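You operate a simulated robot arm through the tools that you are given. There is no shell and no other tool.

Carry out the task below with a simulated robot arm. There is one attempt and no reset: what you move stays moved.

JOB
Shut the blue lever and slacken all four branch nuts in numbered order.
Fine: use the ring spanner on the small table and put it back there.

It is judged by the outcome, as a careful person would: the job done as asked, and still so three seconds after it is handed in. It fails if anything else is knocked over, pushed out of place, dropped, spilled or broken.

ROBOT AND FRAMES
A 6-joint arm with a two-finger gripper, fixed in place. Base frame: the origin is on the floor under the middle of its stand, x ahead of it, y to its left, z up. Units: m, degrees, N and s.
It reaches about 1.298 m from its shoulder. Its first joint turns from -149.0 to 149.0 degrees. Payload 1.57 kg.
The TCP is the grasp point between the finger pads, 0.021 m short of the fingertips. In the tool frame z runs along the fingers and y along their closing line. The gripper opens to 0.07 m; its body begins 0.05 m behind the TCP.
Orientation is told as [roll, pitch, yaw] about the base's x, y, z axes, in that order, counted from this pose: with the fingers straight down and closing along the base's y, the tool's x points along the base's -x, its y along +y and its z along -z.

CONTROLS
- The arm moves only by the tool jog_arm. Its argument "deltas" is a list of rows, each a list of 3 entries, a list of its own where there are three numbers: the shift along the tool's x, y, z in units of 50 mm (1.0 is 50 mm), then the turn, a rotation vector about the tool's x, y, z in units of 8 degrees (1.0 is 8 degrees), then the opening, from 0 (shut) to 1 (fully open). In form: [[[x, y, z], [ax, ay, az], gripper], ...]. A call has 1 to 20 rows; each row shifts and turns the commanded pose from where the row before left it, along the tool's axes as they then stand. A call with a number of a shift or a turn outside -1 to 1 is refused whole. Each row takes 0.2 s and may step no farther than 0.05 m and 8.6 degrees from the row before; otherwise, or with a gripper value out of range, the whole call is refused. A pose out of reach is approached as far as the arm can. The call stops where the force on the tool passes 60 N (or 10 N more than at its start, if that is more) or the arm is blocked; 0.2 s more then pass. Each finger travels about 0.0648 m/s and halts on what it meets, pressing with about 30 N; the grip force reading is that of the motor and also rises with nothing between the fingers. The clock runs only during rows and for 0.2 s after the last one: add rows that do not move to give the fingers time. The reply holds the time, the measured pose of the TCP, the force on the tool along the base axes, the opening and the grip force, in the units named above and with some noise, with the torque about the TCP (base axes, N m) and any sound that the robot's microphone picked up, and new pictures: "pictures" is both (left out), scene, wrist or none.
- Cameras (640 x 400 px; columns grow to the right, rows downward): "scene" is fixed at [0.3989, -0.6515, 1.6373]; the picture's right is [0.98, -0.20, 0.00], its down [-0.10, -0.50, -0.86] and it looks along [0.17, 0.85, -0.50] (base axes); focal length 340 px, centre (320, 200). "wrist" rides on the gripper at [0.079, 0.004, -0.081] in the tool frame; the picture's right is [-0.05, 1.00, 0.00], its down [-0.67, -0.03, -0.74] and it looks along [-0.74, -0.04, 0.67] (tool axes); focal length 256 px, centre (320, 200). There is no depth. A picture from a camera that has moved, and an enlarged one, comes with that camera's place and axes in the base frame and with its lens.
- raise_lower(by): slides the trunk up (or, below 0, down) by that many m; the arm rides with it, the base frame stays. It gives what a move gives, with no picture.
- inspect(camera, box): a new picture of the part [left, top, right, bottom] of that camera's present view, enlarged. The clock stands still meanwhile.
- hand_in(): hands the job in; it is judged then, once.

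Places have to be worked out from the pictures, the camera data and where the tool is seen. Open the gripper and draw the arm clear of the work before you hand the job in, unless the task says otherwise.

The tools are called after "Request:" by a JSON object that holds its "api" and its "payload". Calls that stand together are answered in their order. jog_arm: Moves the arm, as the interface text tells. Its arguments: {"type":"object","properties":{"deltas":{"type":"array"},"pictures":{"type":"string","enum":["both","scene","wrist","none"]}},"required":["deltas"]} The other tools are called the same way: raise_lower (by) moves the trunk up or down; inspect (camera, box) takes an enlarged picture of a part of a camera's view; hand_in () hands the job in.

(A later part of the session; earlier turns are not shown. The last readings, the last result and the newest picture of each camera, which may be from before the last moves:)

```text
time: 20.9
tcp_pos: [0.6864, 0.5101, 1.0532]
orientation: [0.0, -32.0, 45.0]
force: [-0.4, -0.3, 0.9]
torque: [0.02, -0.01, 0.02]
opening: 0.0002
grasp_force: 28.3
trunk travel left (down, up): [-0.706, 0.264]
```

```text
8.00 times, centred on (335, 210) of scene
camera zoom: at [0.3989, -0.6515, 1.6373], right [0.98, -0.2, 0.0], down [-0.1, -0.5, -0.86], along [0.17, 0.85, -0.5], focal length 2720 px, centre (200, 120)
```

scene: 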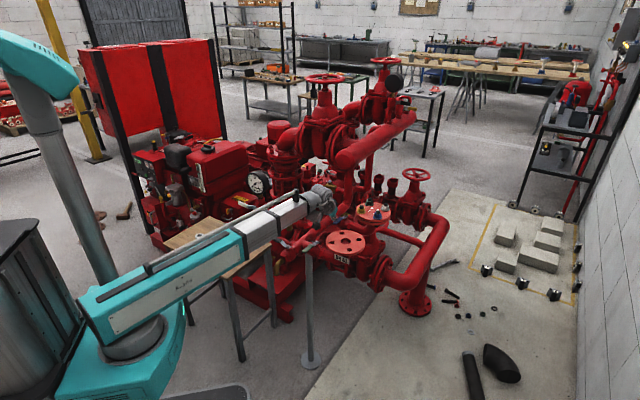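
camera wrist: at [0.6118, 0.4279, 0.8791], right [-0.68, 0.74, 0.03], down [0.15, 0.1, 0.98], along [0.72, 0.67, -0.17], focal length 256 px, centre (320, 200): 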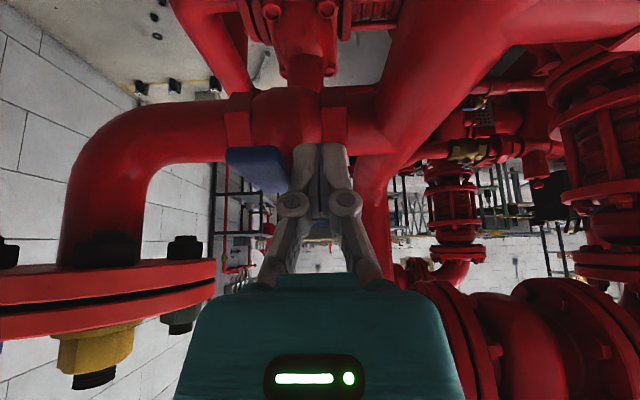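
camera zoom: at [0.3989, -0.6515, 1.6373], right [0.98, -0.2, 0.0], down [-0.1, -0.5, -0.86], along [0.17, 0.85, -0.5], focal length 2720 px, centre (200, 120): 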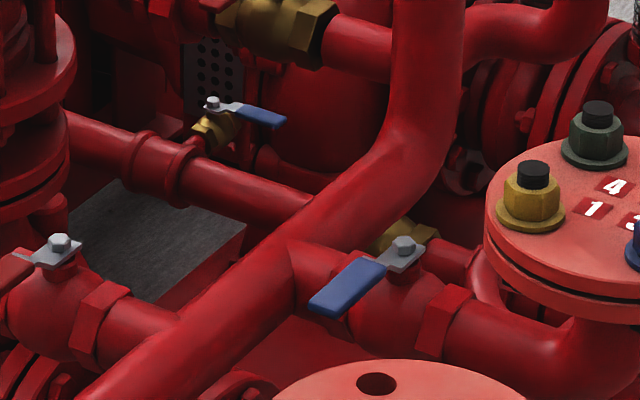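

The lever stays shut, lying across the pipe. Next I'll straighten the hand and move over the flange to see how the nut hexes are oriented. The fingertips will be at about z = 1.0, which clears the 0.943 stud tops.

Request:
{"api": "jog_arm", "payload": {"deltas": [[[0, 0, 0], [0, 1, 0], 0], [[0, 0, 0], [0, 1, 0], 0], [[0, 0, 0], [0, 1, 0], 0], [[0, 0, 0], [0, 1, 0], 0], [[0, 0, 0], [0, 0, 0.9375], 0], [[0, 0, 0], [0, 0, 0.9375], 0], [[0, 0, 0], [0, 0, 0.9375], 0], [[0, 0, 0], [0, 0, 0.9375], 0], [[0, 0, 0], [0, 0, 0.9375], 0], [[0, 0, 0], [0, 0, 0.9375], 0]], "pictures": "none"}}

Request:
{"api": "jog_arm", "payload": {"deltas": [[[-0.76, -0.5, 0], [0, 0, 0], 0], [[-0.76, -0.5, 0], [0, 0, 0], 0], [[-0.76, -0.5, 0], [0, 0, 0], 0]], "pictures": "both"}}

```text
time: 23.1
tcp_pos: [0.6849, 0.5112, 1.0234]
orientation: [0.0, 0.0, -0.1]
force: [-0.8, 0.2, -0.6]
torque: [0.01, 0.01, 0.0]
opening: 0.0
grasp_force: 28.5
out of reach, approached as far as the arm can: row 1, 2, 3
trunk travel left (down, up): [-0.706, 0.264]
```

```text
time: 23.9
tcp_pos: [0.7998, 0.4347, 1.0251]
orientation: [0.0, 0.1, -0.1]
force: [-0.2, 0.0, 0.6]
torque: [-0.01, 0.0, -0.02]
opening: 0.0
grasp_force: 28.1
trunk travel left (down, up): [-0.706, 0.264]
camera wrist: at [0.7214, 0.4399, 1.1048], right [0.05, 1.0, 0.0], down [0.67, -0.03, 0.74], along [0.74, -0.04, -0.67], focal length 256 px, centre (320, 200)
```

scene: 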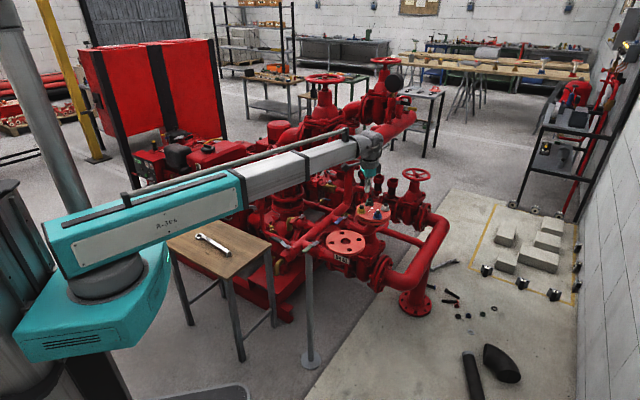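
wrist: 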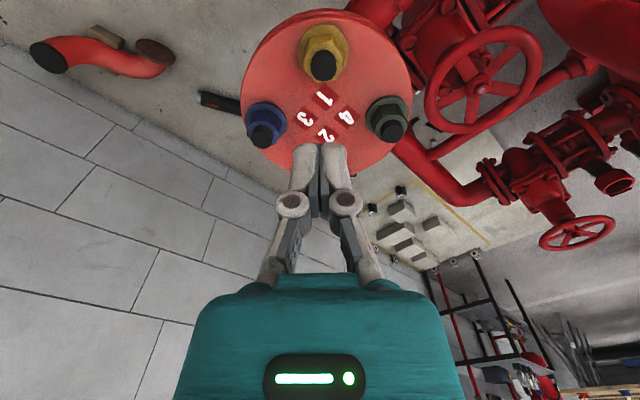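

From here the yellow, blue and green nuts are in view. I'll zoom in on each to read its hex orientation.

Request:
{"api": "inspect", "payload": {"camera": "wrist", "box": [230, 0, 420, 180]}}

Request:
{"api": "inspect", "payload": {"camera": "wrist", "box": [295, 15, 355, 90]}}

Request:
{"api": "inspect", "payload": {"camera": "wrist", "box": [235, 90, 300, 155]}}

Request:
{"api": "inspect", "payload": {"camera": "wrist", "box": [355, 85, 420, 150]}}

```text
2.22 times, centred on (325, 90) of wrist
camera zoom: at [0.7214, 0.4399, 1.1048], right [0.05, 1.0, 0.0], down [0.67, -0.03, 0.74], along [0.74, -0.04, -0.67], focal length 569 px, centre (309, 444)
```

zoom: 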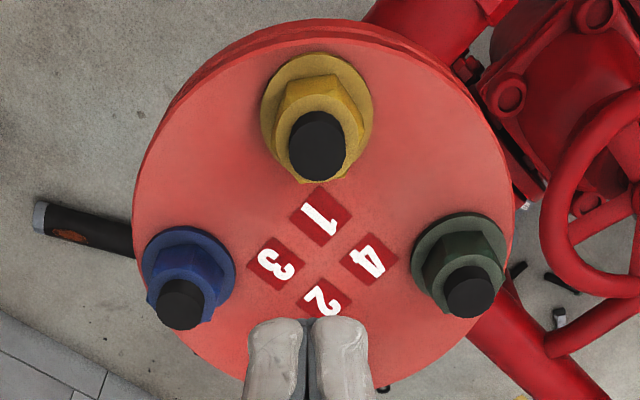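

```text
5.33 times, centred on (325, 52) of wrist
camera zoom: at [0.7214, 0.4399, 1.1048], right [0.05, 1.0, 0.0], down [0.67, -0.03, 0.74], along [0.74, -0.04, -0.67], focal length 1365 px, centre (293, 987)
```

zoom: 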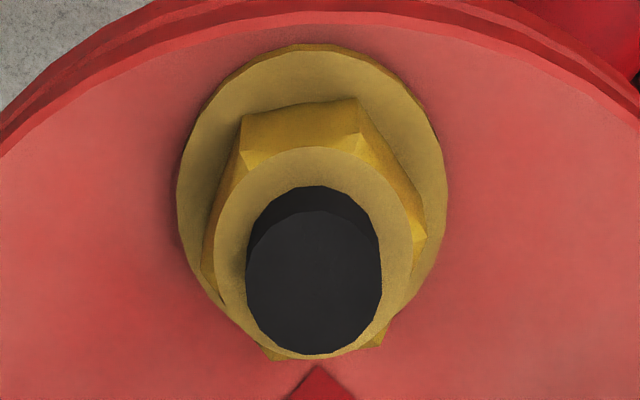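

```text
6.15 times, centred on (268, 122) of wrist
camera zoom: at [0.7214, 0.4399, 1.1048], right [0.05, 1.0, 0.0], down [0.67, -0.03, 0.74], along [0.74, -0.04, -0.67], focal length 1575 px, centre (643, 677)
```

zoom: 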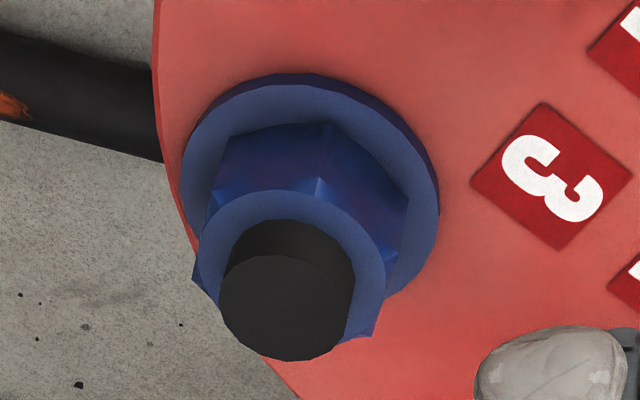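

```text
6.15 times, centred on (388, 118) of wrist
camera zoom: at [0.7214, 0.4399, 1.1048], right [0.05, 1.0, 0.0], down [0.67, -0.03, 0.74], along [0.74, -0.04, -0.67], focal length 1575 px, centre (-95, 708)
```

zoom: 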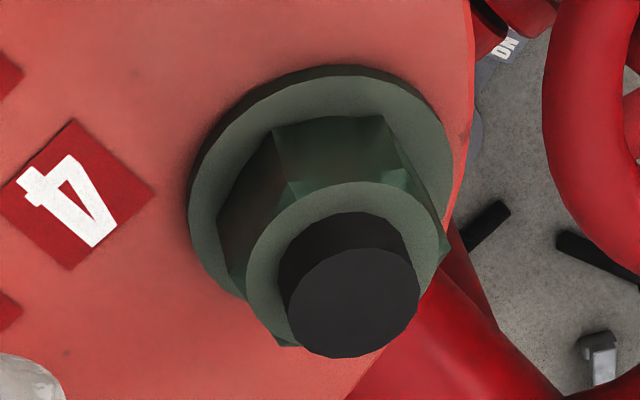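

All three visible nuts have flat normals at about 5° (mod 60). Now I'll raise clear, retract the way I came, and swing to above the small table for the spanner.

Request:
{"api": "raise_lower", "payload": {"by": 0.16}}

Request:
{"api": "jog_arm", "payload": {"deltas": [[[0.95, 0.14, 0], [0, 0, 0], 0], [[0.95, 0.14, 0], [0, 0, 0], 0], [[0.95, 0.14, 0], [0, 0, 0], 0], [[0.95, 0.14, 0], [0, 0, 0], 0], [[0.95, 0.14, 0], [0, 0, 0], 0], [[0.95, 0.14, 0], [0, 0, 0], 0], [[0.95, 0.14, 0], [0, 0, 0], 0], [[0.95, 0.14, 0], [0, 0, 0], 0], [[0.95, 0.14, 0], [0, 0, 0], 0]], "pictures": "both"}}

```text
time: 25.7
tcp_pos: [0.7988, 0.4368, 1.1857]
orientation: [0.1, 0.0, -0.1]
force: [0.0, -0.3, 0.9]
torque: [0.01, 0.01, -0.03]
opening: 0.0
grasp_force: 28.0
trunk travel left (down, up): [-0.866, 0.104]
```

```text
time: 27.7
tcp_pos: [0.3708, 0.4981, 1.1843]
orientation: [-0.1, 0.0, 0.0]
force: [0.1, -0.3, 0.4]
torque: [0.0, 0.02, 0.0]
opening: 0.0001
grasp_force: 29.0
trunk travel left (down, up): [-0.866, 0.104]
camera wrist: at [0.2913, 0.5023, 1.2648], right [0.05, 1.0, 0.0], down [0.67, -0.04, 0.75], along [0.74, -0.04, -0.67], focal length 256 px, centre (320, 200)
```

scene: 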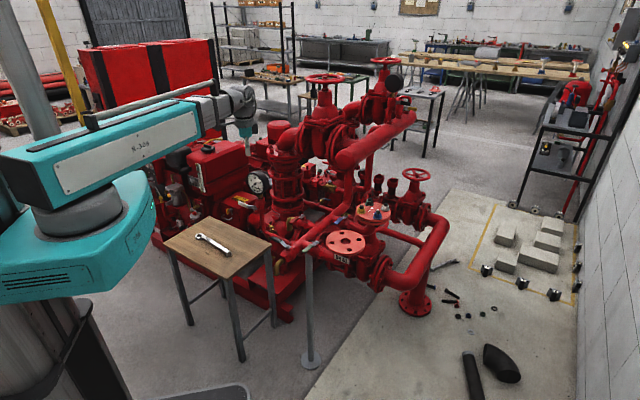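
wrist: 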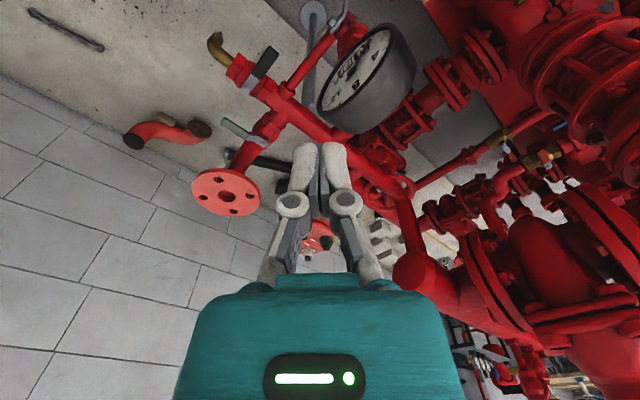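

Clear of the gauge. I'll move over the table at this height, then turn the hand to 131° so its closing line crosses the spanner handle and the ring lies ahead of the camera.

Request:
{"api": "jog_arm", "payload": {"deltas": [[[0.527, 0.705, 0], [0, 0, 0], 0], [[0.527, 0.705, 0], [0, 0, 0], 0], [[0.527, 0.705, 0], [0, 0, 0], 0], [[0.527, 0.705, 0], [0, 0, 0], 0], [[0.527, 0.705, 0], [0, 0, 0], 0], [[0.527, 0.705, 0], [0, 0, 0], 0], [[0.527, 0.705, 0], [0, 0, 0], 0], [[0.527, 0.705, 0], [0, 0, 0], 0]], "pictures": "both"}}

```text
time: 29.5
tcp_pos: [0.1606, 0.7812, 1.1837]
orientation: [-0.1, 0.1, 0.0]
force: [-0.2, 0.2, -0.1]
torque: [-0.02, 0.02, 0.03]
opening: 0.0
grasp_force: 29.0
trunk travel left (down, up): [-0.866, 0.104]
camera wrist: at [0.0812, 0.786, 1.2634], right [0.05, 1.0, 0.0], down [0.67, -0.03, 0.75], along [0.74, -0.04, -0.67], focal length 256 px, centre (320, 200)
```

scene: 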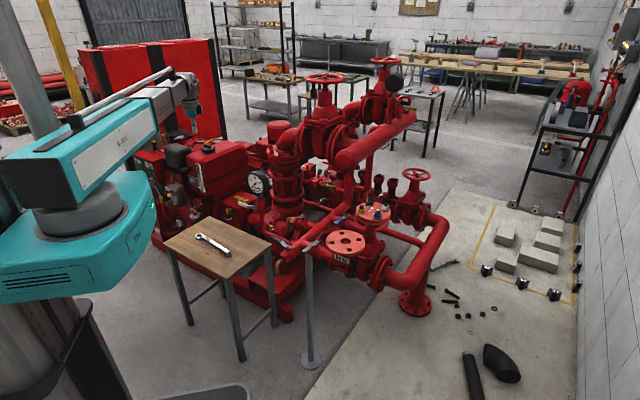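
wrist: 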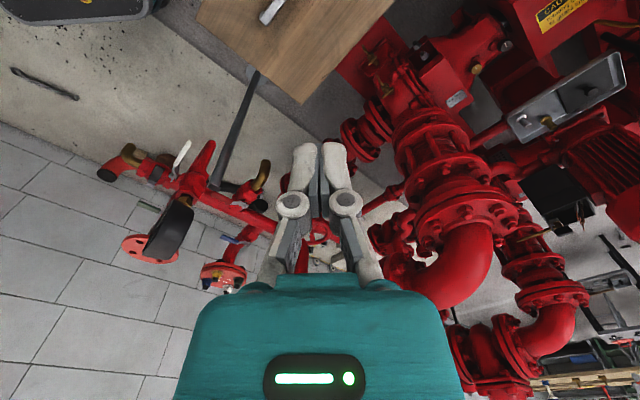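

The table's right corner triangulates to z ≈ 0.588. I now put the ring near (0.07, 0.86) and the handle end near (0.225, 0.675). I'll rotate the hand to about 130° with the gripper opening, then lower partway and look.

Request:
{"api": "jog_arm", "payload": {"deltas": [[[0, 0, 0], [0, 0, -0.95], 1], [[0, 0, 0], [0, 0, -0.95], 1], [[0, 0, 0], [0, 0, -0.95], 1], [[0, 0, 0], [0, 0, -0.95], 1], [[0, 0, 0], [0, 0, -0.95], 1], [[0, 0, 0], [0, 0, -0.95], 1], [[0, 0, 0], [0, 0, -0.95], 1], [[0, 0, 0], [0, 0, -0.95], 1], [[0, 0, 0], [0, 0, -0.95], 1], [[0, 0, 0], [0, 0, -0.95], 1], [[0, 0, 0], [0, 0, -0.95], 1], [[0, 0, 0], [0, 0, -0.95], 1], [[0, 0, 0], [0, 0, -0.95], 1], [[0, 0, 0], [0, 0, -0.95], 1], [[0, 0, 0], [0, 0, -0.95], 1], [[0, 0, 0], [0, 0, -0.95], 1], [[0, 0, 0], [0, 0, -0.95], 1]], "pictures": "none"}}

Request:
{"api": "raise_lower", "payload": {"by": -0.3}}

Request:
{"api": "jog_arm", "payload": {"deltas": [[[0, 0, 0], [0, 0, 0], 1]], "pictures": "both"}}

```text
time: 33.1
tcp_pos: [0.1613, 0.781, 1.184]
orientation: [-0.1, 0.0, 129.5]
force: [0.2, -0.3, 0.1]
torque: [-0.01, -0.03, 0.02]
opening: 0.0701
grasp_force: 0.1
trunk travel left (down, up): [-0.866, 0.104]
```

```text
time: 36.1
tcp_pos: [0.1611, 0.7797, 0.8842]
orientation: [0.0, -0.1, 129.2]
force: [0.7, 0.5, 0.4]
torque: [-0.01, -0.02, 0.02]
opening: 0.0702
grasp_force: 0.0
trunk travel left (down, up): [-0.566, 0.404]
```

```text
time: 36.5
tcp_pos: [0.1618, 0.7806, 0.8837]
orientation: [0.0, 0.0, 129.2]
force: [-0.3, 0.4, -0.3]
torque: [0.02, 0.02, -0.03]
opening: 0.0698
grasp_force: 0.0
trunk travel left (down, up): [-0.566, 0.404]
camera wrist: at [0.2085, 0.7166, 0.9638], right [-0.81, -0.59, 0.0], down [-0.39, 0.54, 0.74], along [-0.44, 0.6, -0.67], focal length 256 px, centre (320, 200)
```

scene: 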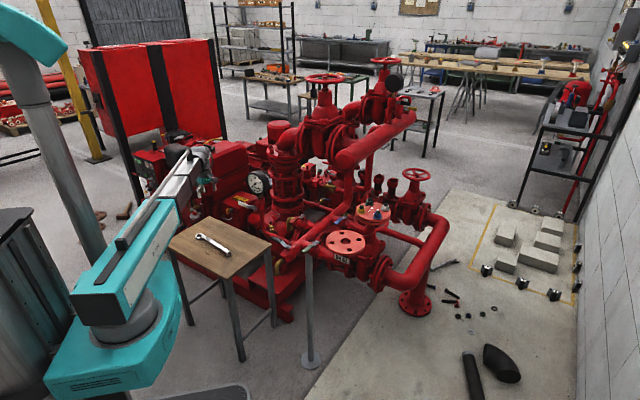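
wrist: 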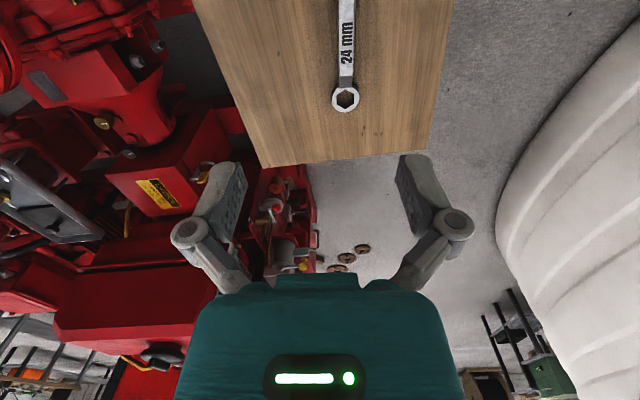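

The spanner is in view and nearly aligned with the hand. The ring is near (0.076, 0.834) and the handle heads at about -48.8°. I'll shift over the handle about 0.14 m from the ring, trim the yaw by 2°, and lower to about z = 0.73.

Request:
{"api": "jog_arm", "payload": {"deltas": [[[0.44, 0.275, 0], [0, 0, -0.125], 1], [[0.44, 0.275, 0], [0, 0, -0.125], 1], [[0, 0, 0], [0, 0, 0], 1]], "pictures": "none"}}

Request:
{"api": "raise_lower", "payload": {"by": -0.15}}

Request:
{"api": "jog_arm", "payload": {"deltas": [[[0, 0, 0], [0, 0, 0], 1]], "pictures": "both"}}

Request:
{"api": "inspect", "payload": {"camera": "scene", "box": [160, 200, 260, 275]}}

```text
time: 37.3
tcp_pos: [0.1693, 0.7288, 0.8838]
orientation: [0.0, 0.0, 131.3]
force: [-0.5, -0.1, -0.2]
torque: [0.03, 0.03, 0.01]
opening: 0.07
grasp_force: 0.1
trunk travel left (down, up): [-0.566, 0.404]
```

```text
time: 39.1
tcp_pos: [0.1688, 0.7276, 0.7343]
orientation: [0.0, -0.1, 131.1]
force: [0.4, 0.5, 0.4]
torque: [0.03, -0.02, 0.02]
opening: 0.0698
grasp_force: 0.0
trunk travel left (down, up): [-0.416, 0.554]
```

```text
time: 39.5
tcp_pos: [0.17, 0.7281, 0.7333]
orientation: [-0.1, 0.0, 131.3]
force: [-0.7, -0.4, -0.8]
torque: [0.03, -0.02, 0.0]
opening: 0.07
grasp_force: 0.0
trunk travel left (down, up): [-0.416, 0.554]
camera wrist: at [0.2188, 0.6656, 0.8139], right [-0.79, -0.62, 0.0], down [-0.41, 0.53, 0.74], along [-0.46, 0.59, -0.67], focal length 256 px, centre (320, 200)
```

scene: 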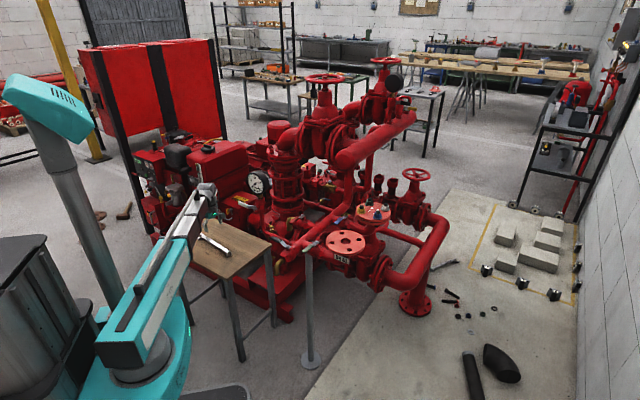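
wrist: 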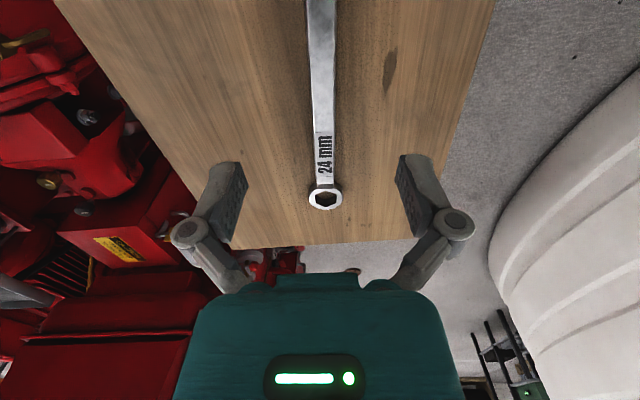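

```text
5.33 times, centred on (210, 238) of scene
camera zoom: at [0.3989, -0.6515, 1.6373], right [0.98, -0.2, 0.0], down [-0.1, -0.5, -0.86], along [0.17, 0.85, -0.5], focal length 1814 px, centre (907, 0)
```

zoom: 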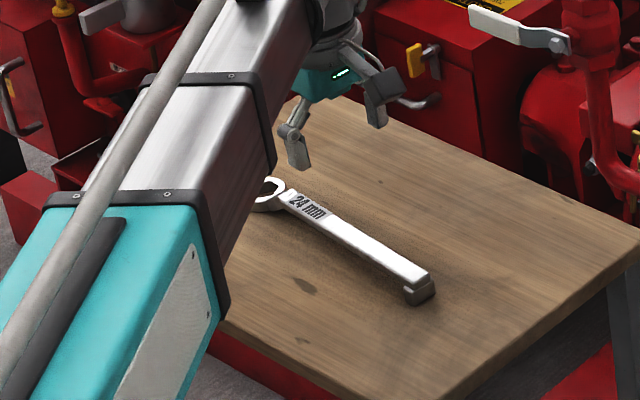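

The fingers straddle the handle evenly. I'll zoom in to read the ring's hex orientation and judge height.

Request:
{"api": "inspect", "payload": {"camera": "wrist", "box": [295, 165, 355, 215]}}

Request:
{"api": "inspect", "payload": {"camera": "wrist", "box": [200, 0, 440, 150]}}

```text
8.00 times, centred on (325, 190) of wrist
camera zoom: at [0.2188, 0.6656, 0.8139], right [-0.79, -0.62, 0.0], down [-0.41, 0.53, 0.74], along [-0.46, 0.59, -0.67], focal length 2048 px, centre (280, 280)
```

zoom: 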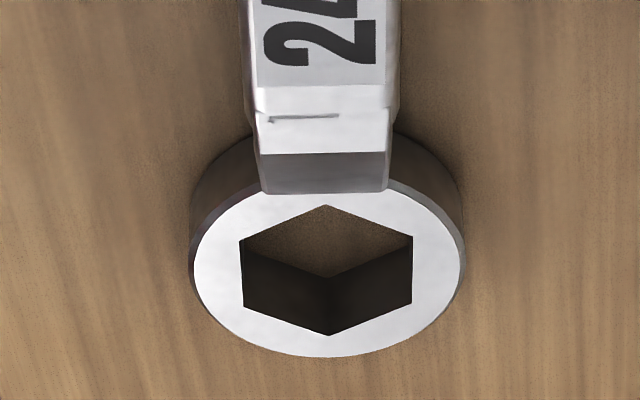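

```text
2.67 times, centred on (320, 75) of wrist
camera zoom: at [0.2188, 0.6656, 0.8139], right [-0.79, -0.62, 0.0], down [-0.41, 0.53, 0.74], along [-0.46, 0.59, -0.67], focal length 683 px, centre (320, 533)
```

zoom: 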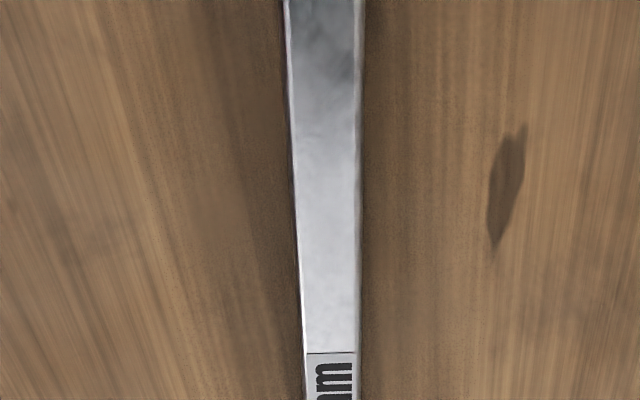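

The ring's hex has its corners along the handle, so the handle should point at about 35° (mod 60) on these nuts. The ring top is near z = 0.615, and the handle is centred and about 17 mm wide. I'll lower in stages and watch for contact.

Request:
{"api": "raise_lower", "payload": {"by": -0.085}}

Request:
{"api": "jog_arm", "payload": {"deltas": [[[0, 0, 0], [0, 0, 0], 1]], "pictures": "wrist"}}

Request:
{"api": "inspect", "payload": {"camera": "scene", "box": [180, 210, 250, 262]}}

```text
time: 40.7
tcp_pos: [0.1694, 0.7259, 0.649]
orientation: [0.0, 0.0, 131.2]
force: [0.3, 0.4, 0.2]
torque: [0.01, 0.01, 0.03]
opening: 0.07
grasp_force: 0.2
trunk travel left (down, up): [-0.331, 0.639]
```

```text
time: 41.1
tcp_pos: [0.1699, 0.7277, 0.6491]
orientation: [0.0, 0.0, 131.2]
force: [0.6, 0.1, 0.0]
torque: [0.02, 0.01, 0.01]
opening: 0.0701
grasp_force: 0.0
trunk travel left (down, up): [-0.331, 0.639]
camera wrist: at [0.2189, 0.6655, 0.7289], right [-0.79, -0.62, 0.0], down [-0.41, 0.53, 0.74], along [-0.46, 0.59, -0.67], focal length 256 px, centre (320, 200)
```

wrist: 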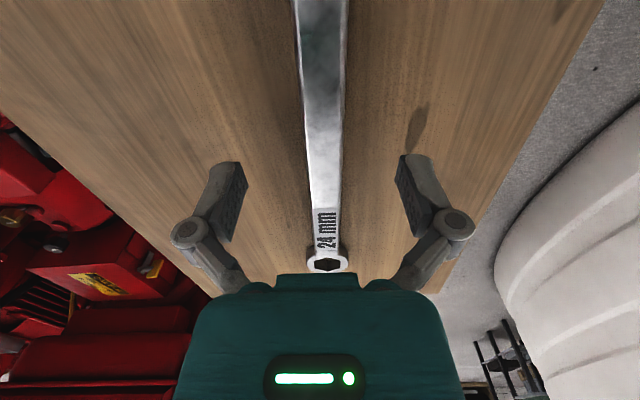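

```text
7.69 times, centred on (215, 236) of scene
camera zoom: at [0.3989, -0.6515, 1.6373], right [0.98, -0.2, 0.0], down [-0.1, -0.5, -0.86], along [0.17, 0.85, -0.5], focal length 2616 px, centre (1128, -77)
```

zoom: 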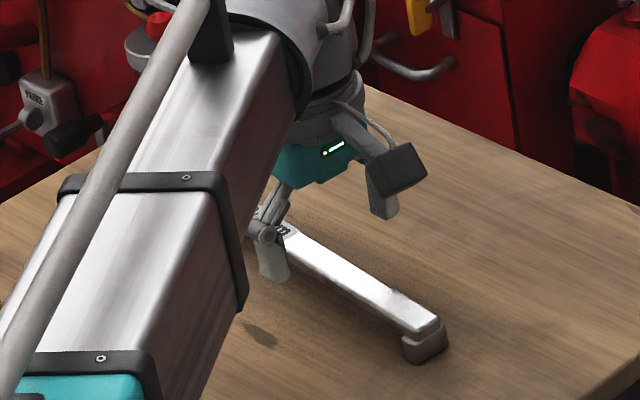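

The ring top now computes to about z = 0.612. I'll lower another 0.02 m and then a few mm more, checking the force each time.

Request:
{"api": "raise_lower", "payload": {"by": -0.02}}

Request:
{"api": "inspect", "payload": {"camera": "wrist", "box": [200, 130, 450, 290]}}

Request:
{"api": "inspect", "payload": {"camera": "scene", "box": [200, 225, 245, 258]}}

```text
time: 41.8
tcp_pos: [0.1696, 0.7272, 0.6299]
orientation: [0.0, 0.0, 131.2]
force: [0.5, 0.4, 1.2]
torque: [0.04, 0.0, 0.0]
opening: 0.0698
grasp_force: 0.0
trunk travel left (down, up): [-0.311, 0.659]
```

```text
2.50 times, centred on (325, 210) of wrist
camera zoom: at [0.2189, 0.6655, 0.7088], right [-0.79, -0.62, 0.0], down [-0.41, 0.53, 0.74], along [-0.46, 0.59, -0.67], focal length 640 px, centre (308, 175)
```

zoom: 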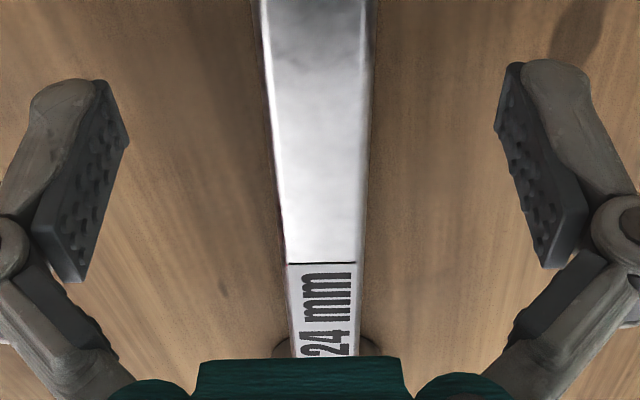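

```text
12.12 times, centred on (222, 242) of scene
camera zoom: at [0.3989, -0.6515, 1.6373], right [0.98, -0.2, 0.0], down [-0.1, -0.5, -0.86], along [0.17, 0.85, -0.5], focal length 4122 px, centre (1502, -303)
```

zoom: 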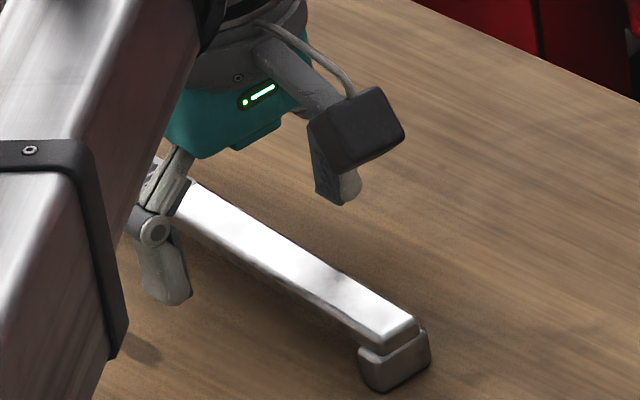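

The handle top is at about z = 0.622, roughly level with the TCP, and the fingertips still clear the table. I'll lower 6 mm more and close on the handle.

Request:
{"api": "raise_lower", "payload": {"by": -0.006}}

Request:
{"api": "jog_arm", "payload": {"deltas": [[[0, 0, 0], [0, 0, 0], 0.5], [[0, 0, 0], [0, 0, 0], 0.2], [[0, 0, 0], [0, 0, 0], 0], [[0, 0, 0], [0, 0, 0], 0], [[0, 0, 0], [0, 0, 0], 0]], "pictures": "wrist"}}

Request:
{"api": "inspect", "payload": {"camera": "scene", "box": [190, 220, 245, 260]}}

```text
time: 42.3
tcp_pos: [0.1703, 0.7271, 0.6234]
orientation: [-0.1, -0.1, 131.2]
force: [0.5, -0.4, 0.2]
torque: [-0.03, -0.01, 0.02]
opening: 0.0699
grasp_force: 0.1
trunk travel left (down, up): [-0.305, 0.665]
```

```text
time: 43.5
tcp_pos: [0.1705, 0.7275, 0.6244]
orientation: [0.0, 0.0, 131.2]
force: [-0.1, 0.6, 2.1]
torque: [-0.05, -0.03, -0.14]
opening: 0.0188
grasp_force: 29.9
trunk travel left (down, up): [-0.305, 0.665]
camera wrist: at [0.2189, 0.6655, 0.703], right [-0.79, -0.62, 0.0], down [-0.41, 0.53, 0.74], along [-0.46, 0.59, -0.67], focal length 256 px, centre (320, 200)
```

wrist: 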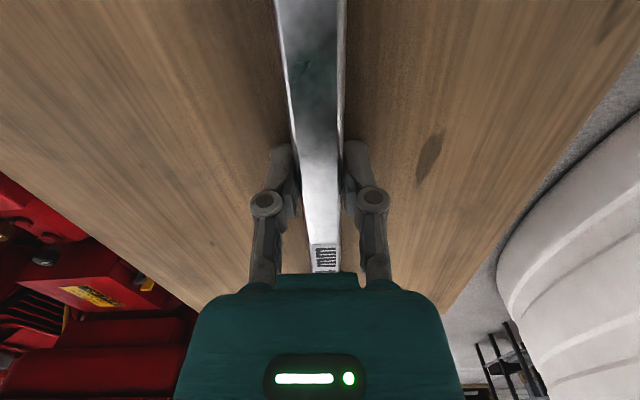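

```text
10.00 times, centred on (218, 240) of scene
camera zoom: at [0.3989, -0.6515, 1.6373], right [0.98, -0.2, 0.0], down [-0.1, -0.5, -0.86], along [0.17, 0.85, -0.5], focal length 3400 px, centre (1345, -200)
```

zoom: 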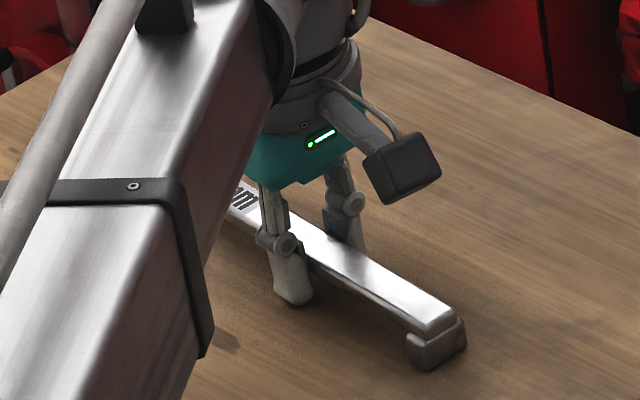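

I have a grip at 18.8 mm opening and 30 N. I'll lift 5 cm and check that the spanner hangs level.

Request:
{"api": "raise_lower", "payload": {"by": 0.06}}

Request:
{"api": "jog_arm", "payload": {"deltas": [[[0, 0, 0], [0, 0, 0], 0]], "pictures": "both"}}

Request:
{"api": "inspect", "payload": {"camera": "scene", "box": [180, 205, 250, 260]}}

```text
time: 44.5
tcp_pos: [0.1697, 0.7277, 0.6827]
orientation: [0.0, 0.0, 131.2]
force: [-1.0, -0.4, -2.1]
torque: [-0.02, -0.04, -0.01]
opening: 0.0188
grasp_force: 29.7
trunk travel left (down, up): [-0.365, 0.605]
```

```text
time: 44.9
tcp_pos: [0.1692, 0.727, 0.6828]
orientation: [0.1, 0.0, 131.2]
force: [-0.1, 0.1, -3.3]
torque: [-0.05, -0.06, 0.0]
opening: 0.0191
grasp_force: 30.3
trunk travel left (down, up): [-0.365, 0.605]
camera wrist: at [0.2189, 0.6657, 0.7627], right [-0.79, -0.62, 0.0], down [-0.41, 0.53, 0.74], along [-0.46, 0.59, -0.67], focal length 256 px, centre (320, 200)
```

scene: 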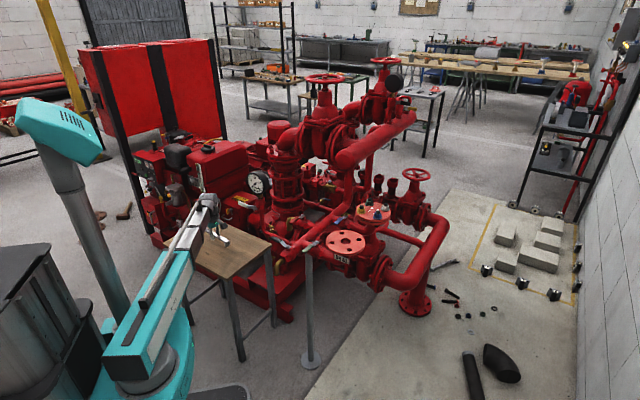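
wrist: 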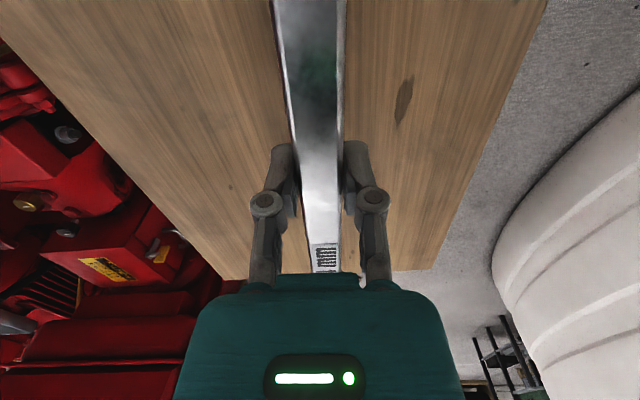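

```text
7.27 times, centred on (215, 232) of scene
camera zoom: at [0.3989, -0.6515, 1.6373], right [0.98, -0.2, 0.0], down [-0.1, -0.5, -0.86], along [0.17, 0.85, -0.5], focal length 2473 px, centre (1084, -36)
```

zoom: 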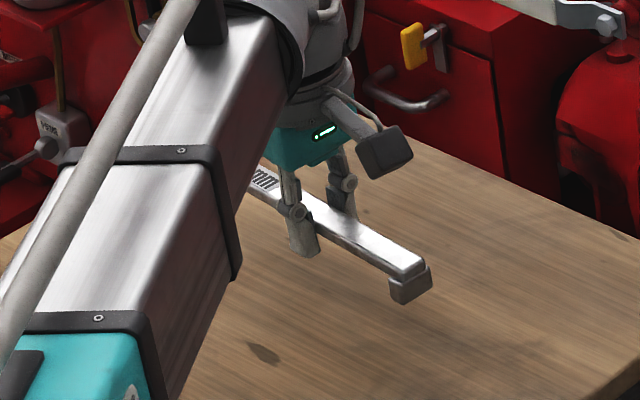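

The lift is clean: about 3 N of weight, and the spanner is level and lined up with the hand. The ring centre is 0.139 m ahead of the TCP. I'll raise to travel height and turn the hand back to about -25°, so the handle points at 155° for nut 1.

Request:
{"api": "raise_lower", "payload": {"by": 0.5}}

Request:
{"api": "jog_arm", "payload": {"deltas": [[[0, 0, 0], [0, 0, 0.976], 0], [[0, 0, 0], [0, 0, 0.976], 0], [[0, 0, 0], [0, 0, 0.976], 0], [[0, 0, 0], [0, 0, 0.976], 0], [[0, 0, 0], [0, 0, 0.976], 0], [[0, 0, 0], [0, 0, 0.976], 0], [[0, 0, 0], [0, 0, 0.976], 0], [[0, 0, 0], [0, 0, 0.976], 0], [[0, 0, 0], [0, 0, 0.976], 0], [[0, 0, 0], [0, 0, 0.976], 0], [[0, 0, 0], [0, 0, 0.976], 0], [[0, 0, 0], [0, 0, 0.976], 0], [[0, 0, 0], [0, 0, 0.976], 0], [[0, 0, 0], [0, 0, 0.976], 0], [[0, 0, 0], [0, 0, 0.976], 0], [[0, 0, 0], [0, 0, 0.976], 0], [[0, 0, 0], [0, 0, 0.976], 0], [[0, 0, 0], [0, 0, 0.976], 0], [[0, 0, 0], [0, 0, 0.976], 0], [[0, 0, 0], [0, 0, 0.976], 0]], "pictures": "both"}}

```text
refused: 0.5 is not a number from -0.4 to 0.4
```

```text
time: 49.1
tcp_pos: [0.1692, 0.7281, 0.6823]
orientation: [0.0, 0.1, -25.2]
force: [-0.5, -0.2, -1.8]
torque: [0.02, 0.09, -0.01]
opening: 0.0187
grasp_force: 30.8
trunk travel left (down, up): [-0.365, 0.605]
camera wrist: at [0.1002, 0.7656, 0.7626], right [0.47, 0.88, 0.0], down [0.59, -0.31, 0.75], along [0.66, -0.35, -0.67], focal length 256 px, centre (320, 200)
```

scene: 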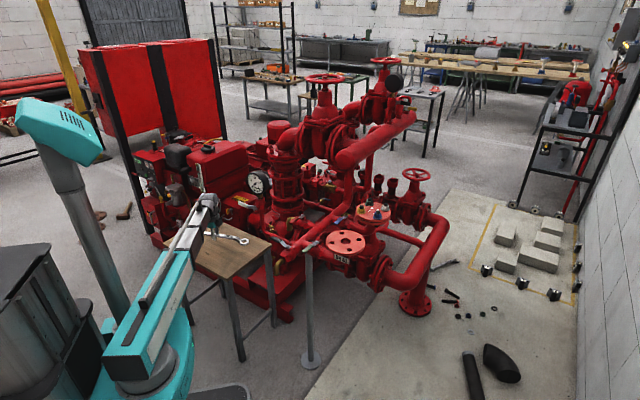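
wrist: 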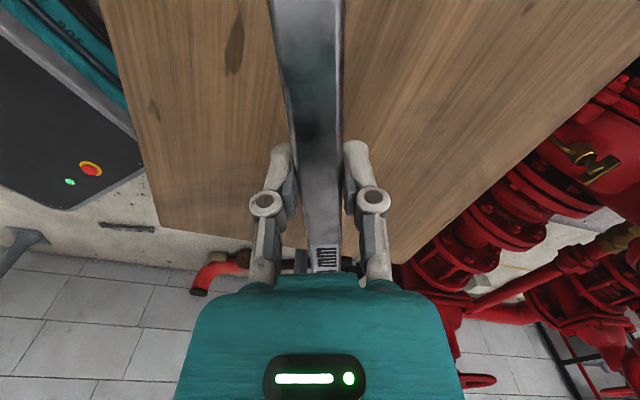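

The raise was refused because it's limited to 0.4 m per call, so the turn happened low over the table. It stayed clear and the readings show no contact. I shouldn't have sent the turn before confirming the raise. I'll raise now in two parts.

Request:
{"api": "raise_lower", "payload": {"by": 0.4}}

```text
time: 52.9
tcp_pos: [0.1694, 0.728, 1.0824]
orientation: [0.0, 0.0, -25.0]
force: [0.1, 0.4, -3.2]
torque: [0.03, 0.04, 0.0]
opening: 0.019
grasp_force: 30.2
trunk travel left (down, up): [-0.765, 0.205]
```

The TCP is at z = 1.082 and the spanner is still held. I'll go up another 0.11 m so it passes over the gauge.

Request:
{"api": "raise_lower", "payload": {"by": 0.11}}

```text
time: 54.4
tcp_pos: [0.1695, 0.7282, 1.1927]
orientation: [0.0, 0.0, -25.0]
force: [0.5, 0.7, -3.0]
torque: [0.01, 0.06, -0.02]
opening: 0.0188
grasp_force: 30.3
trunk travel left (down, up): [-0.875, 0.095]
```

Now I'll fly over to put the ring above nut 1. The TCP target is near (0.658, 0.499), with the handle pointing at 155°.

Request:
{"api": "jog_arm", "payload": {"deltas": [[[-0.884, -0.338, 0], [0, 0, 0], 0], [[-0.884, -0.338, 0], [0, 0, 0], 0], [[-0.884, -0.338, 0], [0, 0, 0], 0], [[-0.884, -0.338, 0], [0, 0, 0], 0], [[-0.884, -0.338, 0], [0, 0, 0], 0], [[-0.884, -0.338, 0], [0, 0, 0], 0], [[-0.884, -0.338, 0], [0, 0, 0], 0], [[-0.767, 0.39, 0], [0, 0, 0], 0], [[-0.767, 0.39, 0], [0, 0, 0], 0], [[-0.767, 0.39, 0], [0, 0, 0], 0], [[-0.767, 0.39, 0], [0, 0, 0], 0], [[-0.767, 0.39, 0], [0, 0, 0], 0], [[-0.767, 0.39, 0], [0, 0, 0], 0], [[0, 0, 0], [0, 0, 0], 0]], "pictures": "both"}}

Request:
{"api": "inspect", "payload": {"camera": "scene", "box": [310, 130, 410, 230]}}

```text
time: 57.4
tcp_pos: [0.6592, 0.4967, 1.1931]
orientation: [0.0, 0.1, -25.0]
force: [-0.3, 0.5, -2.7]
torque: [0.04, 0.05, -0.01]
opening: 0.0188
grasp_force: 30.4
trunk travel left (down, up): [-0.875, 0.095]
camera wrist: at [0.5899, 0.5351, 1.2739], right [0.47, 0.88, 0.0], down [0.59, -0.31, 0.75], along [0.66, -0.35, -0.67], focal length 256 px, centre (320, 200)
```

scene: 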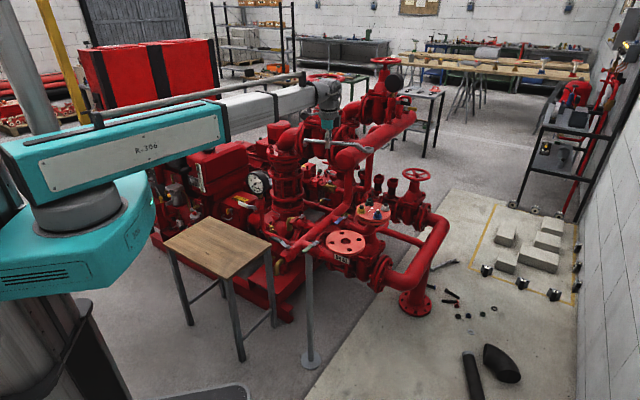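
wrist: 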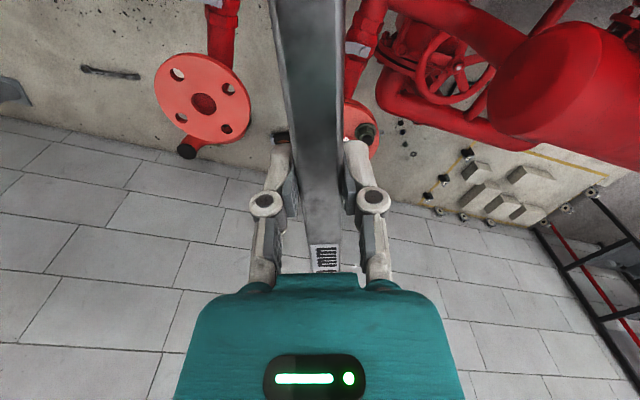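

```text
4.00 times, centred on (360, 180) of scene
camera zoom: at [0.3989, -0.6515, 1.6373], right [0.98, -0.2, 0.0], down [-0.1, -0.5, -0.86], along [0.17, 0.85, -0.5], focal length 1360 px, centre (160, 280)
```

zoom: 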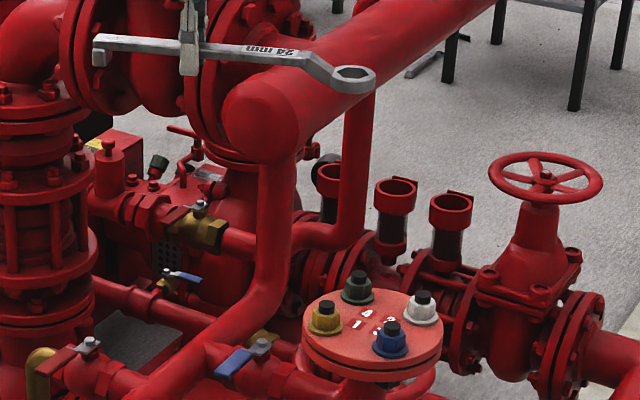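

The ring shows in the scene view, and I've refined the scene-camera axes so the nut positions fit. I'll zoom in to measure the ring's offset from the grip more precisely.

Request:
{"api": "inspect", "payload": {"camera": "scene", "box": [345, 135, 385, 160]}}

Request:
{"api": "inspect", "payload": {"camera": "scene", "box": [295, 115, 385, 171]}}

```text
16.00 times, centred on (365, 148) of scene
camera zoom: at [0.3989, -0.6515, 1.6373], right [0.98, -0.2, 0.0], down [-0.1, -0.5, -0.86], along [0.17, 0.85, -0.5], focal length 5441 px, centre (-400, 1040)
```

zoom: 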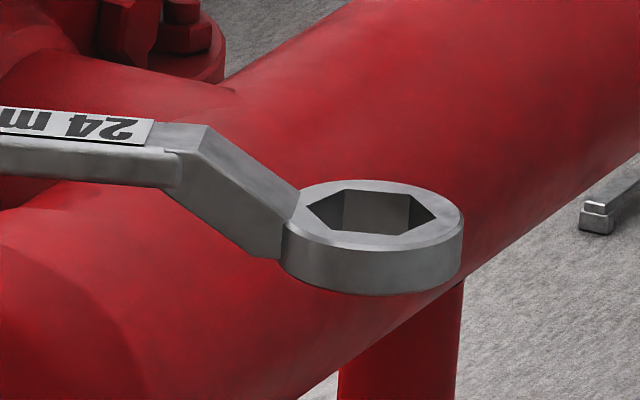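

```text
7.11 times, centred on (340, 143) of scene
camera zoom: at [0.3989, -0.6515, 1.6373], right [0.98, -0.2, 0.0], down [-0.1, -0.5, -0.86], along [0.17, 0.85, -0.5], focal length 2418 px, centre (178, 605)
```

zoom: 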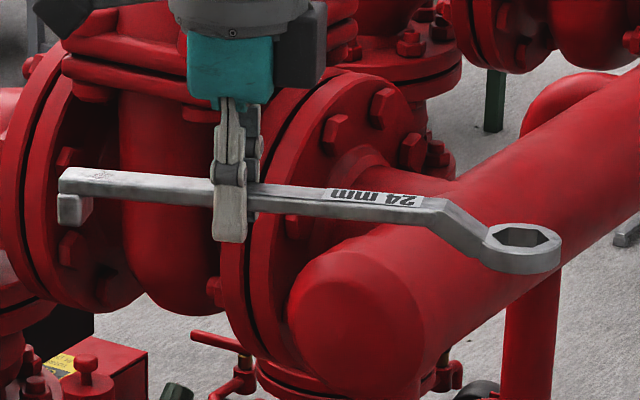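

Using the scene camera, I put the ring centre about 0.148 m from the TCP. I'll shift about 10 mm so the ring is over nut 1 and then lower to just above the stud top.

Request:
{"api": "jog_arm", "payload": {"deltas": [[[0.203, 0.018, 0], [0, 0, 0], 0], [[0, 0, 0], [0, 0, 0], 0]], "pictures": "none"}}

Request:
{"api": "raise_lower", "payload": {"by": -0.205}}

Request:
{"api": "inspect", "payload": {"camera": "scene", "box": [355, 190, 395, 215]}}

Request:
{"api": "inspect", "payload": {"camera": "scene", "box": [300, 160, 400, 222]}}

```text
time: 58.0
tcp_pos: [0.6513, 0.5026, 1.1942]
orientation: [-0.1, 0.0, -25.0]
force: [0.0, 0.1, -3.2]
torque: [0.05, 0.05, -0.02]
opening: 0.0191
grasp_force: 29.7
trunk travel left (down, up): [-0.875, 0.095]
```

```text
time: 60.2
tcp_pos: [0.6504, 0.5024, 0.9883]
orientation: [0.0, 0.0, -24.9]
force: [0.6, 0.7, -2.1]
torque: [0.03, 0.05, 0.0]
opening: 0.0188
grasp_force: 30.1
trunk travel left (down, up): [-0.67, 0.3]
```

```text
16.00 times, centred on (375, 202) of scene
camera zoom: at [0.3989, -0.6515, 1.6373], right [0.98, -0.2, 0.0], down [-0.1, -0.5, -0.86], along [0.17, 0.85, -0.5], focal length 5441 px, centre (-560, 160)
```

zoom: 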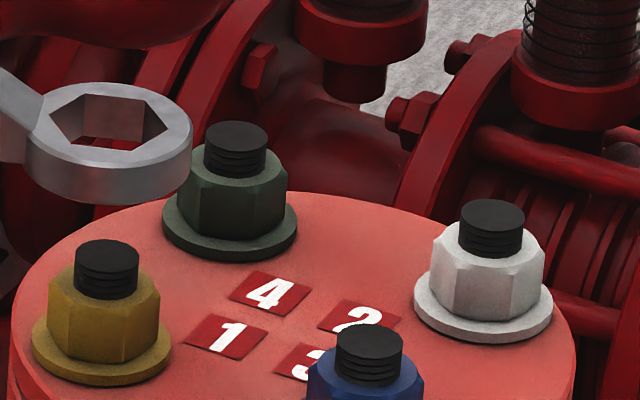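

```text
6.40 times, centred on (350, 191) of scene
camera zoom: at [0.3989, -0.6515, 1.6373], right [0.98, -0.2, 0.0], down [-0.1, -0.5, -0.86], along [0.17, 0.85, -0.5], focal length 2176 px, centre (128, 258)
```

zoom: 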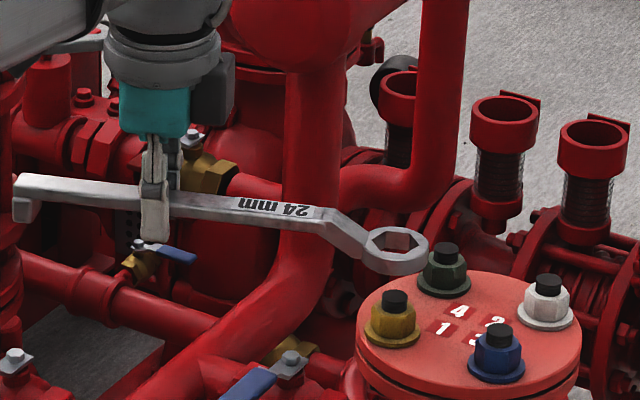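

The ring is directly above the yellow stud in image-right, to within about 2 mm. I'll nudge it 2 mm outward along the handle, lower to just above the stud, and check again.

Request:
{"api": "jog_arm", "payload": {"deltas": [[[-0.04, 0, 0], [0, 0, 0], 0], [[0, 0, 0], [0, 0, 0], 0]], "pictures": "none"}}

Request:
{"api": "raise_lower", "payload": {"by": -0.013}}

Request:
{"api": "inspect", "payload": {"camera": "scene", "box": [350, 195, 380, 214]}}

Request:
{"api": "inspect", "payload": {"camera": "wrist", "box": [220, 0, 420, 200]}}

```text
time: 60.8
tcp_pos: [0.6531, 0.5018, 0.9892]
orientation: [0.1, 0.0, -25.0]
force: [0.3, 0.8, -2.5]
torque: [0.02, 0.06, -0.02]
opening: 0.0186
grasp_force: 29.8
trunk travel left (down, up): [-0.67, 0.3]
```

```text
time: 61.4
tcp_pos: [0.6537, 0.5014, 0.9757]
orientation: [0.0, 0.1, -25.1]
force: [0.4, 0.4, -2.8]
torque: [0.02, 0.03, -0.03]
opening: 0.0189
grasp_force: 29.8
trunk travel left (down, up): [-0.657, 0.313]
```

```text
16.00 times, centred on (365, 204) of scene
camera zoom: at [0.3989, -0.6515, 1.6373], right [0.98, -0.2, 0.0], down [-0.1, -0.5, -0.86], along [0.17, 0.85, -0.5], focal length 5441 px, centre (-400, 128)
```

zoom: 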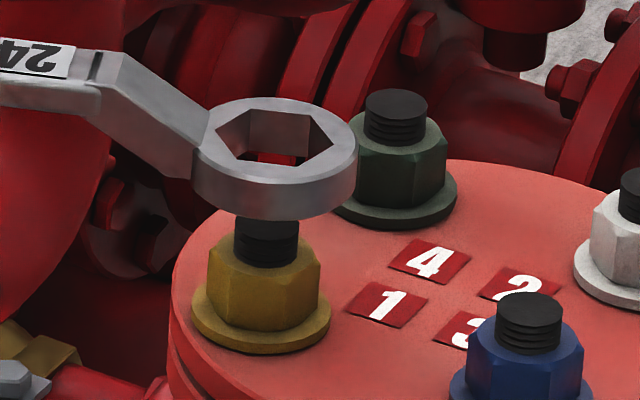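

```text
2.00 times, centred on (320, 100) of wrist
camera zoom: at [0.5831, 0.5397, 1.0556], right [0.47, 0.88, 0.0], down [0.59, -0.31, 0.75], along [0.66, -0.35, -0.67], focal length 512 px, centre (320, 400)
```

zoom: 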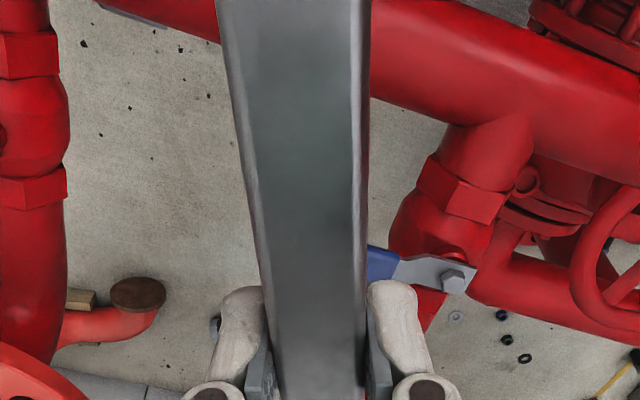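

The ring matches the stud in image-right once parallax is allowed for. I'll lower 2 cm so the ring surrounds the stud just above the nut, then check the force and view.

Request:
{"api": "raise_lower", "payload": {"by": -0.02}}

Request:
{"api": "inspect", "payload": {"camera": "scene", "box": [350, 195, 380, 214]}}

```text
time: 62.0
tcp_pos: [0.6514, 0.5028, 0.955]
orientation: [0.0, -0.1, -25.0]
force: [-0.4, 0.4, -2.9]
torque: [0.05, 0.08, 0.0]
opening: 0.0189
grasp_force: 30.0
trunk travel left (down, up): [-0.637, 0.333]
```

```text
16.00 times, centred on (365, 204) of scene
camera zoom: at [0.3989, -0.6515, 1.6373], right [0.98, -0.2, 0.0], down [-0.1, -0.5, -0.86], along [0.17, 0.85, -0.5], focal length 5441 px, centre (-400, 128)
```

zoom: 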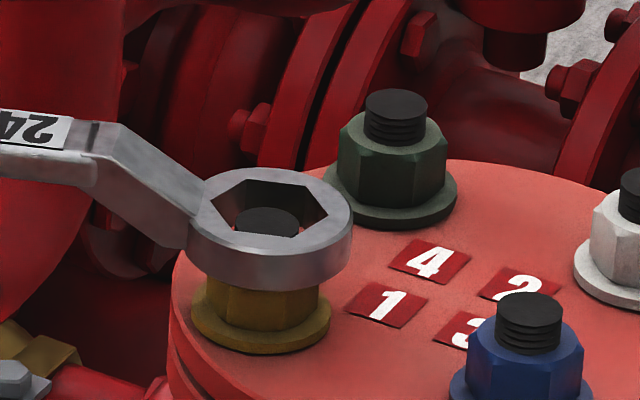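

The stud now shows inside the ring, roughly centred. I'll lower in small steps onto the nut and watch the vertical force.

Request:
{"api": "raise_lower", "payload": {"by": -0.005}}

Request:
{"api": "raise_lower", "payload": {"by": -0.004}}

Request:
{"api": "inspect", "payload": {"camera": "scene", "box": [350, 195, 380, 214]}}

```text
time: 62.6
tcp_pos: [0.6538, 0.5011, 0.9504]
orientation: [0.0, 0.0, -25.1]
force: [-0.8, -2.6, -3.5]
torque: [0.03, 0.17, -0.27]
opening: 0.0187
grasp_force: 29.9
trunk travel left (down, up): [-0.632, 0.338]
```

```text
time: 63.1
tcp_pos: [0.6516, 0.5022, 0.9479]
orientation: [0.0, 0.1, -24.9]
force: [-0.4, -1.6, -3.1]
torque: [0.08, 0.13, -0.23]
opening: 0.0189
grasp_force: 30.1
trunk travel left (down, up): [-0.628, 0.342]
```

```text
16.00 times, centred on (365, 204) of scene
camera zoom: at [0.3989, -0.6515, 1.6373], right [0.98, -0.2, 0.0], down [-0.1, -0.5, -0.86], along [0.17, 0.85, -0.5], focal length 5441 px, centre (-400, 128)
```

zoom: 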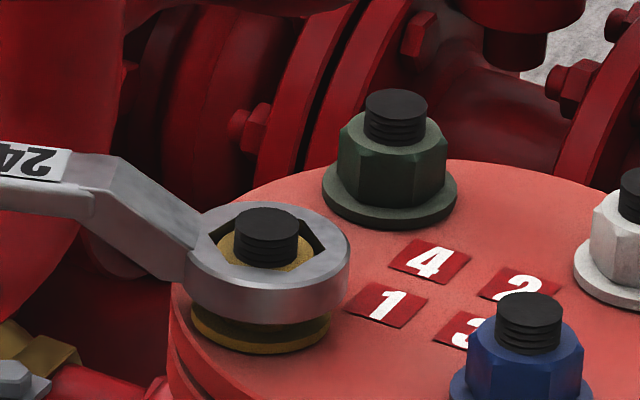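

The ring is slipping over the hex with only about 2 N of side force. I'll trim 0.7 mm toward -y to ease that and keep lowering until it seats.

Request:
{"api": "jog_arm", "payload": {"deltas": [[[-0.006, -0.014, 0], [0, 0, 0], 0]], "pictures": "none"}}

Request:
{"api": "raise_lower", "payload": {"by": -0.005}}

Request:
{"api": "raise_lower", "payload": {"by": -0.003}}

Request:
{"api": "inspect", "payload": {"camera": "scene", "box": [350, 195, 380, 214]}}

```text
time: 63.5
tcp_pos: [0.6522, 0.5011, 0.9465]
orientation: [0.0, -0.1, -25.0]
force: [0.0, -0.6, -2.2]
torque: [0.02, 0.09, -0.03]
opening: 0.019
grasp_force: 29.7
trunk travel left (down, up): [-0.628, 0.342]
```

```text
time: 64.1
tcp_pos: [0.6536, 0.5011, 0.942]
orientation: [-0.1, 0.0, -25.0]
force: [-1.1, -0.3, -3.9]
torque: [0.06, 0.13, -0.07]
opening: 0.0186
grasp_force: 29.7
trunk travel left (down, up): [-0.623, 0.347]
```

```text
time: 64.6
tcp_pos: [0.6535, 0.5011, 0.9393]
orientation: [0.0, 0.0, -25.0]
force: [-1.6, -0.1, -3.3]
torque: [0.03, 0.13, -0.1]
opening: 0.019
grasp_force: 29.8
trunk travel left (down, up): [-0.62, 0.35]
```

```text
16.00 times, centred on (365, 204) of scene
camera zoom: at [0.3989, -0.6515, 1.6373], right [0.98, -0.2, 0.0], down [-0.1, -0.5, -0.86], along [0.17, 0.85, -0.5], focal length 5441 px, centre (-400, 128)
```

zoom: 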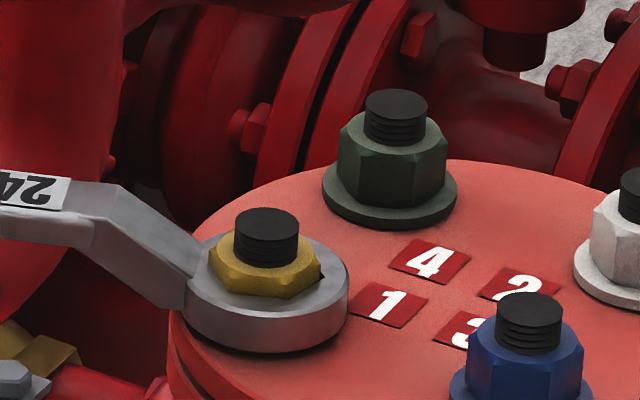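

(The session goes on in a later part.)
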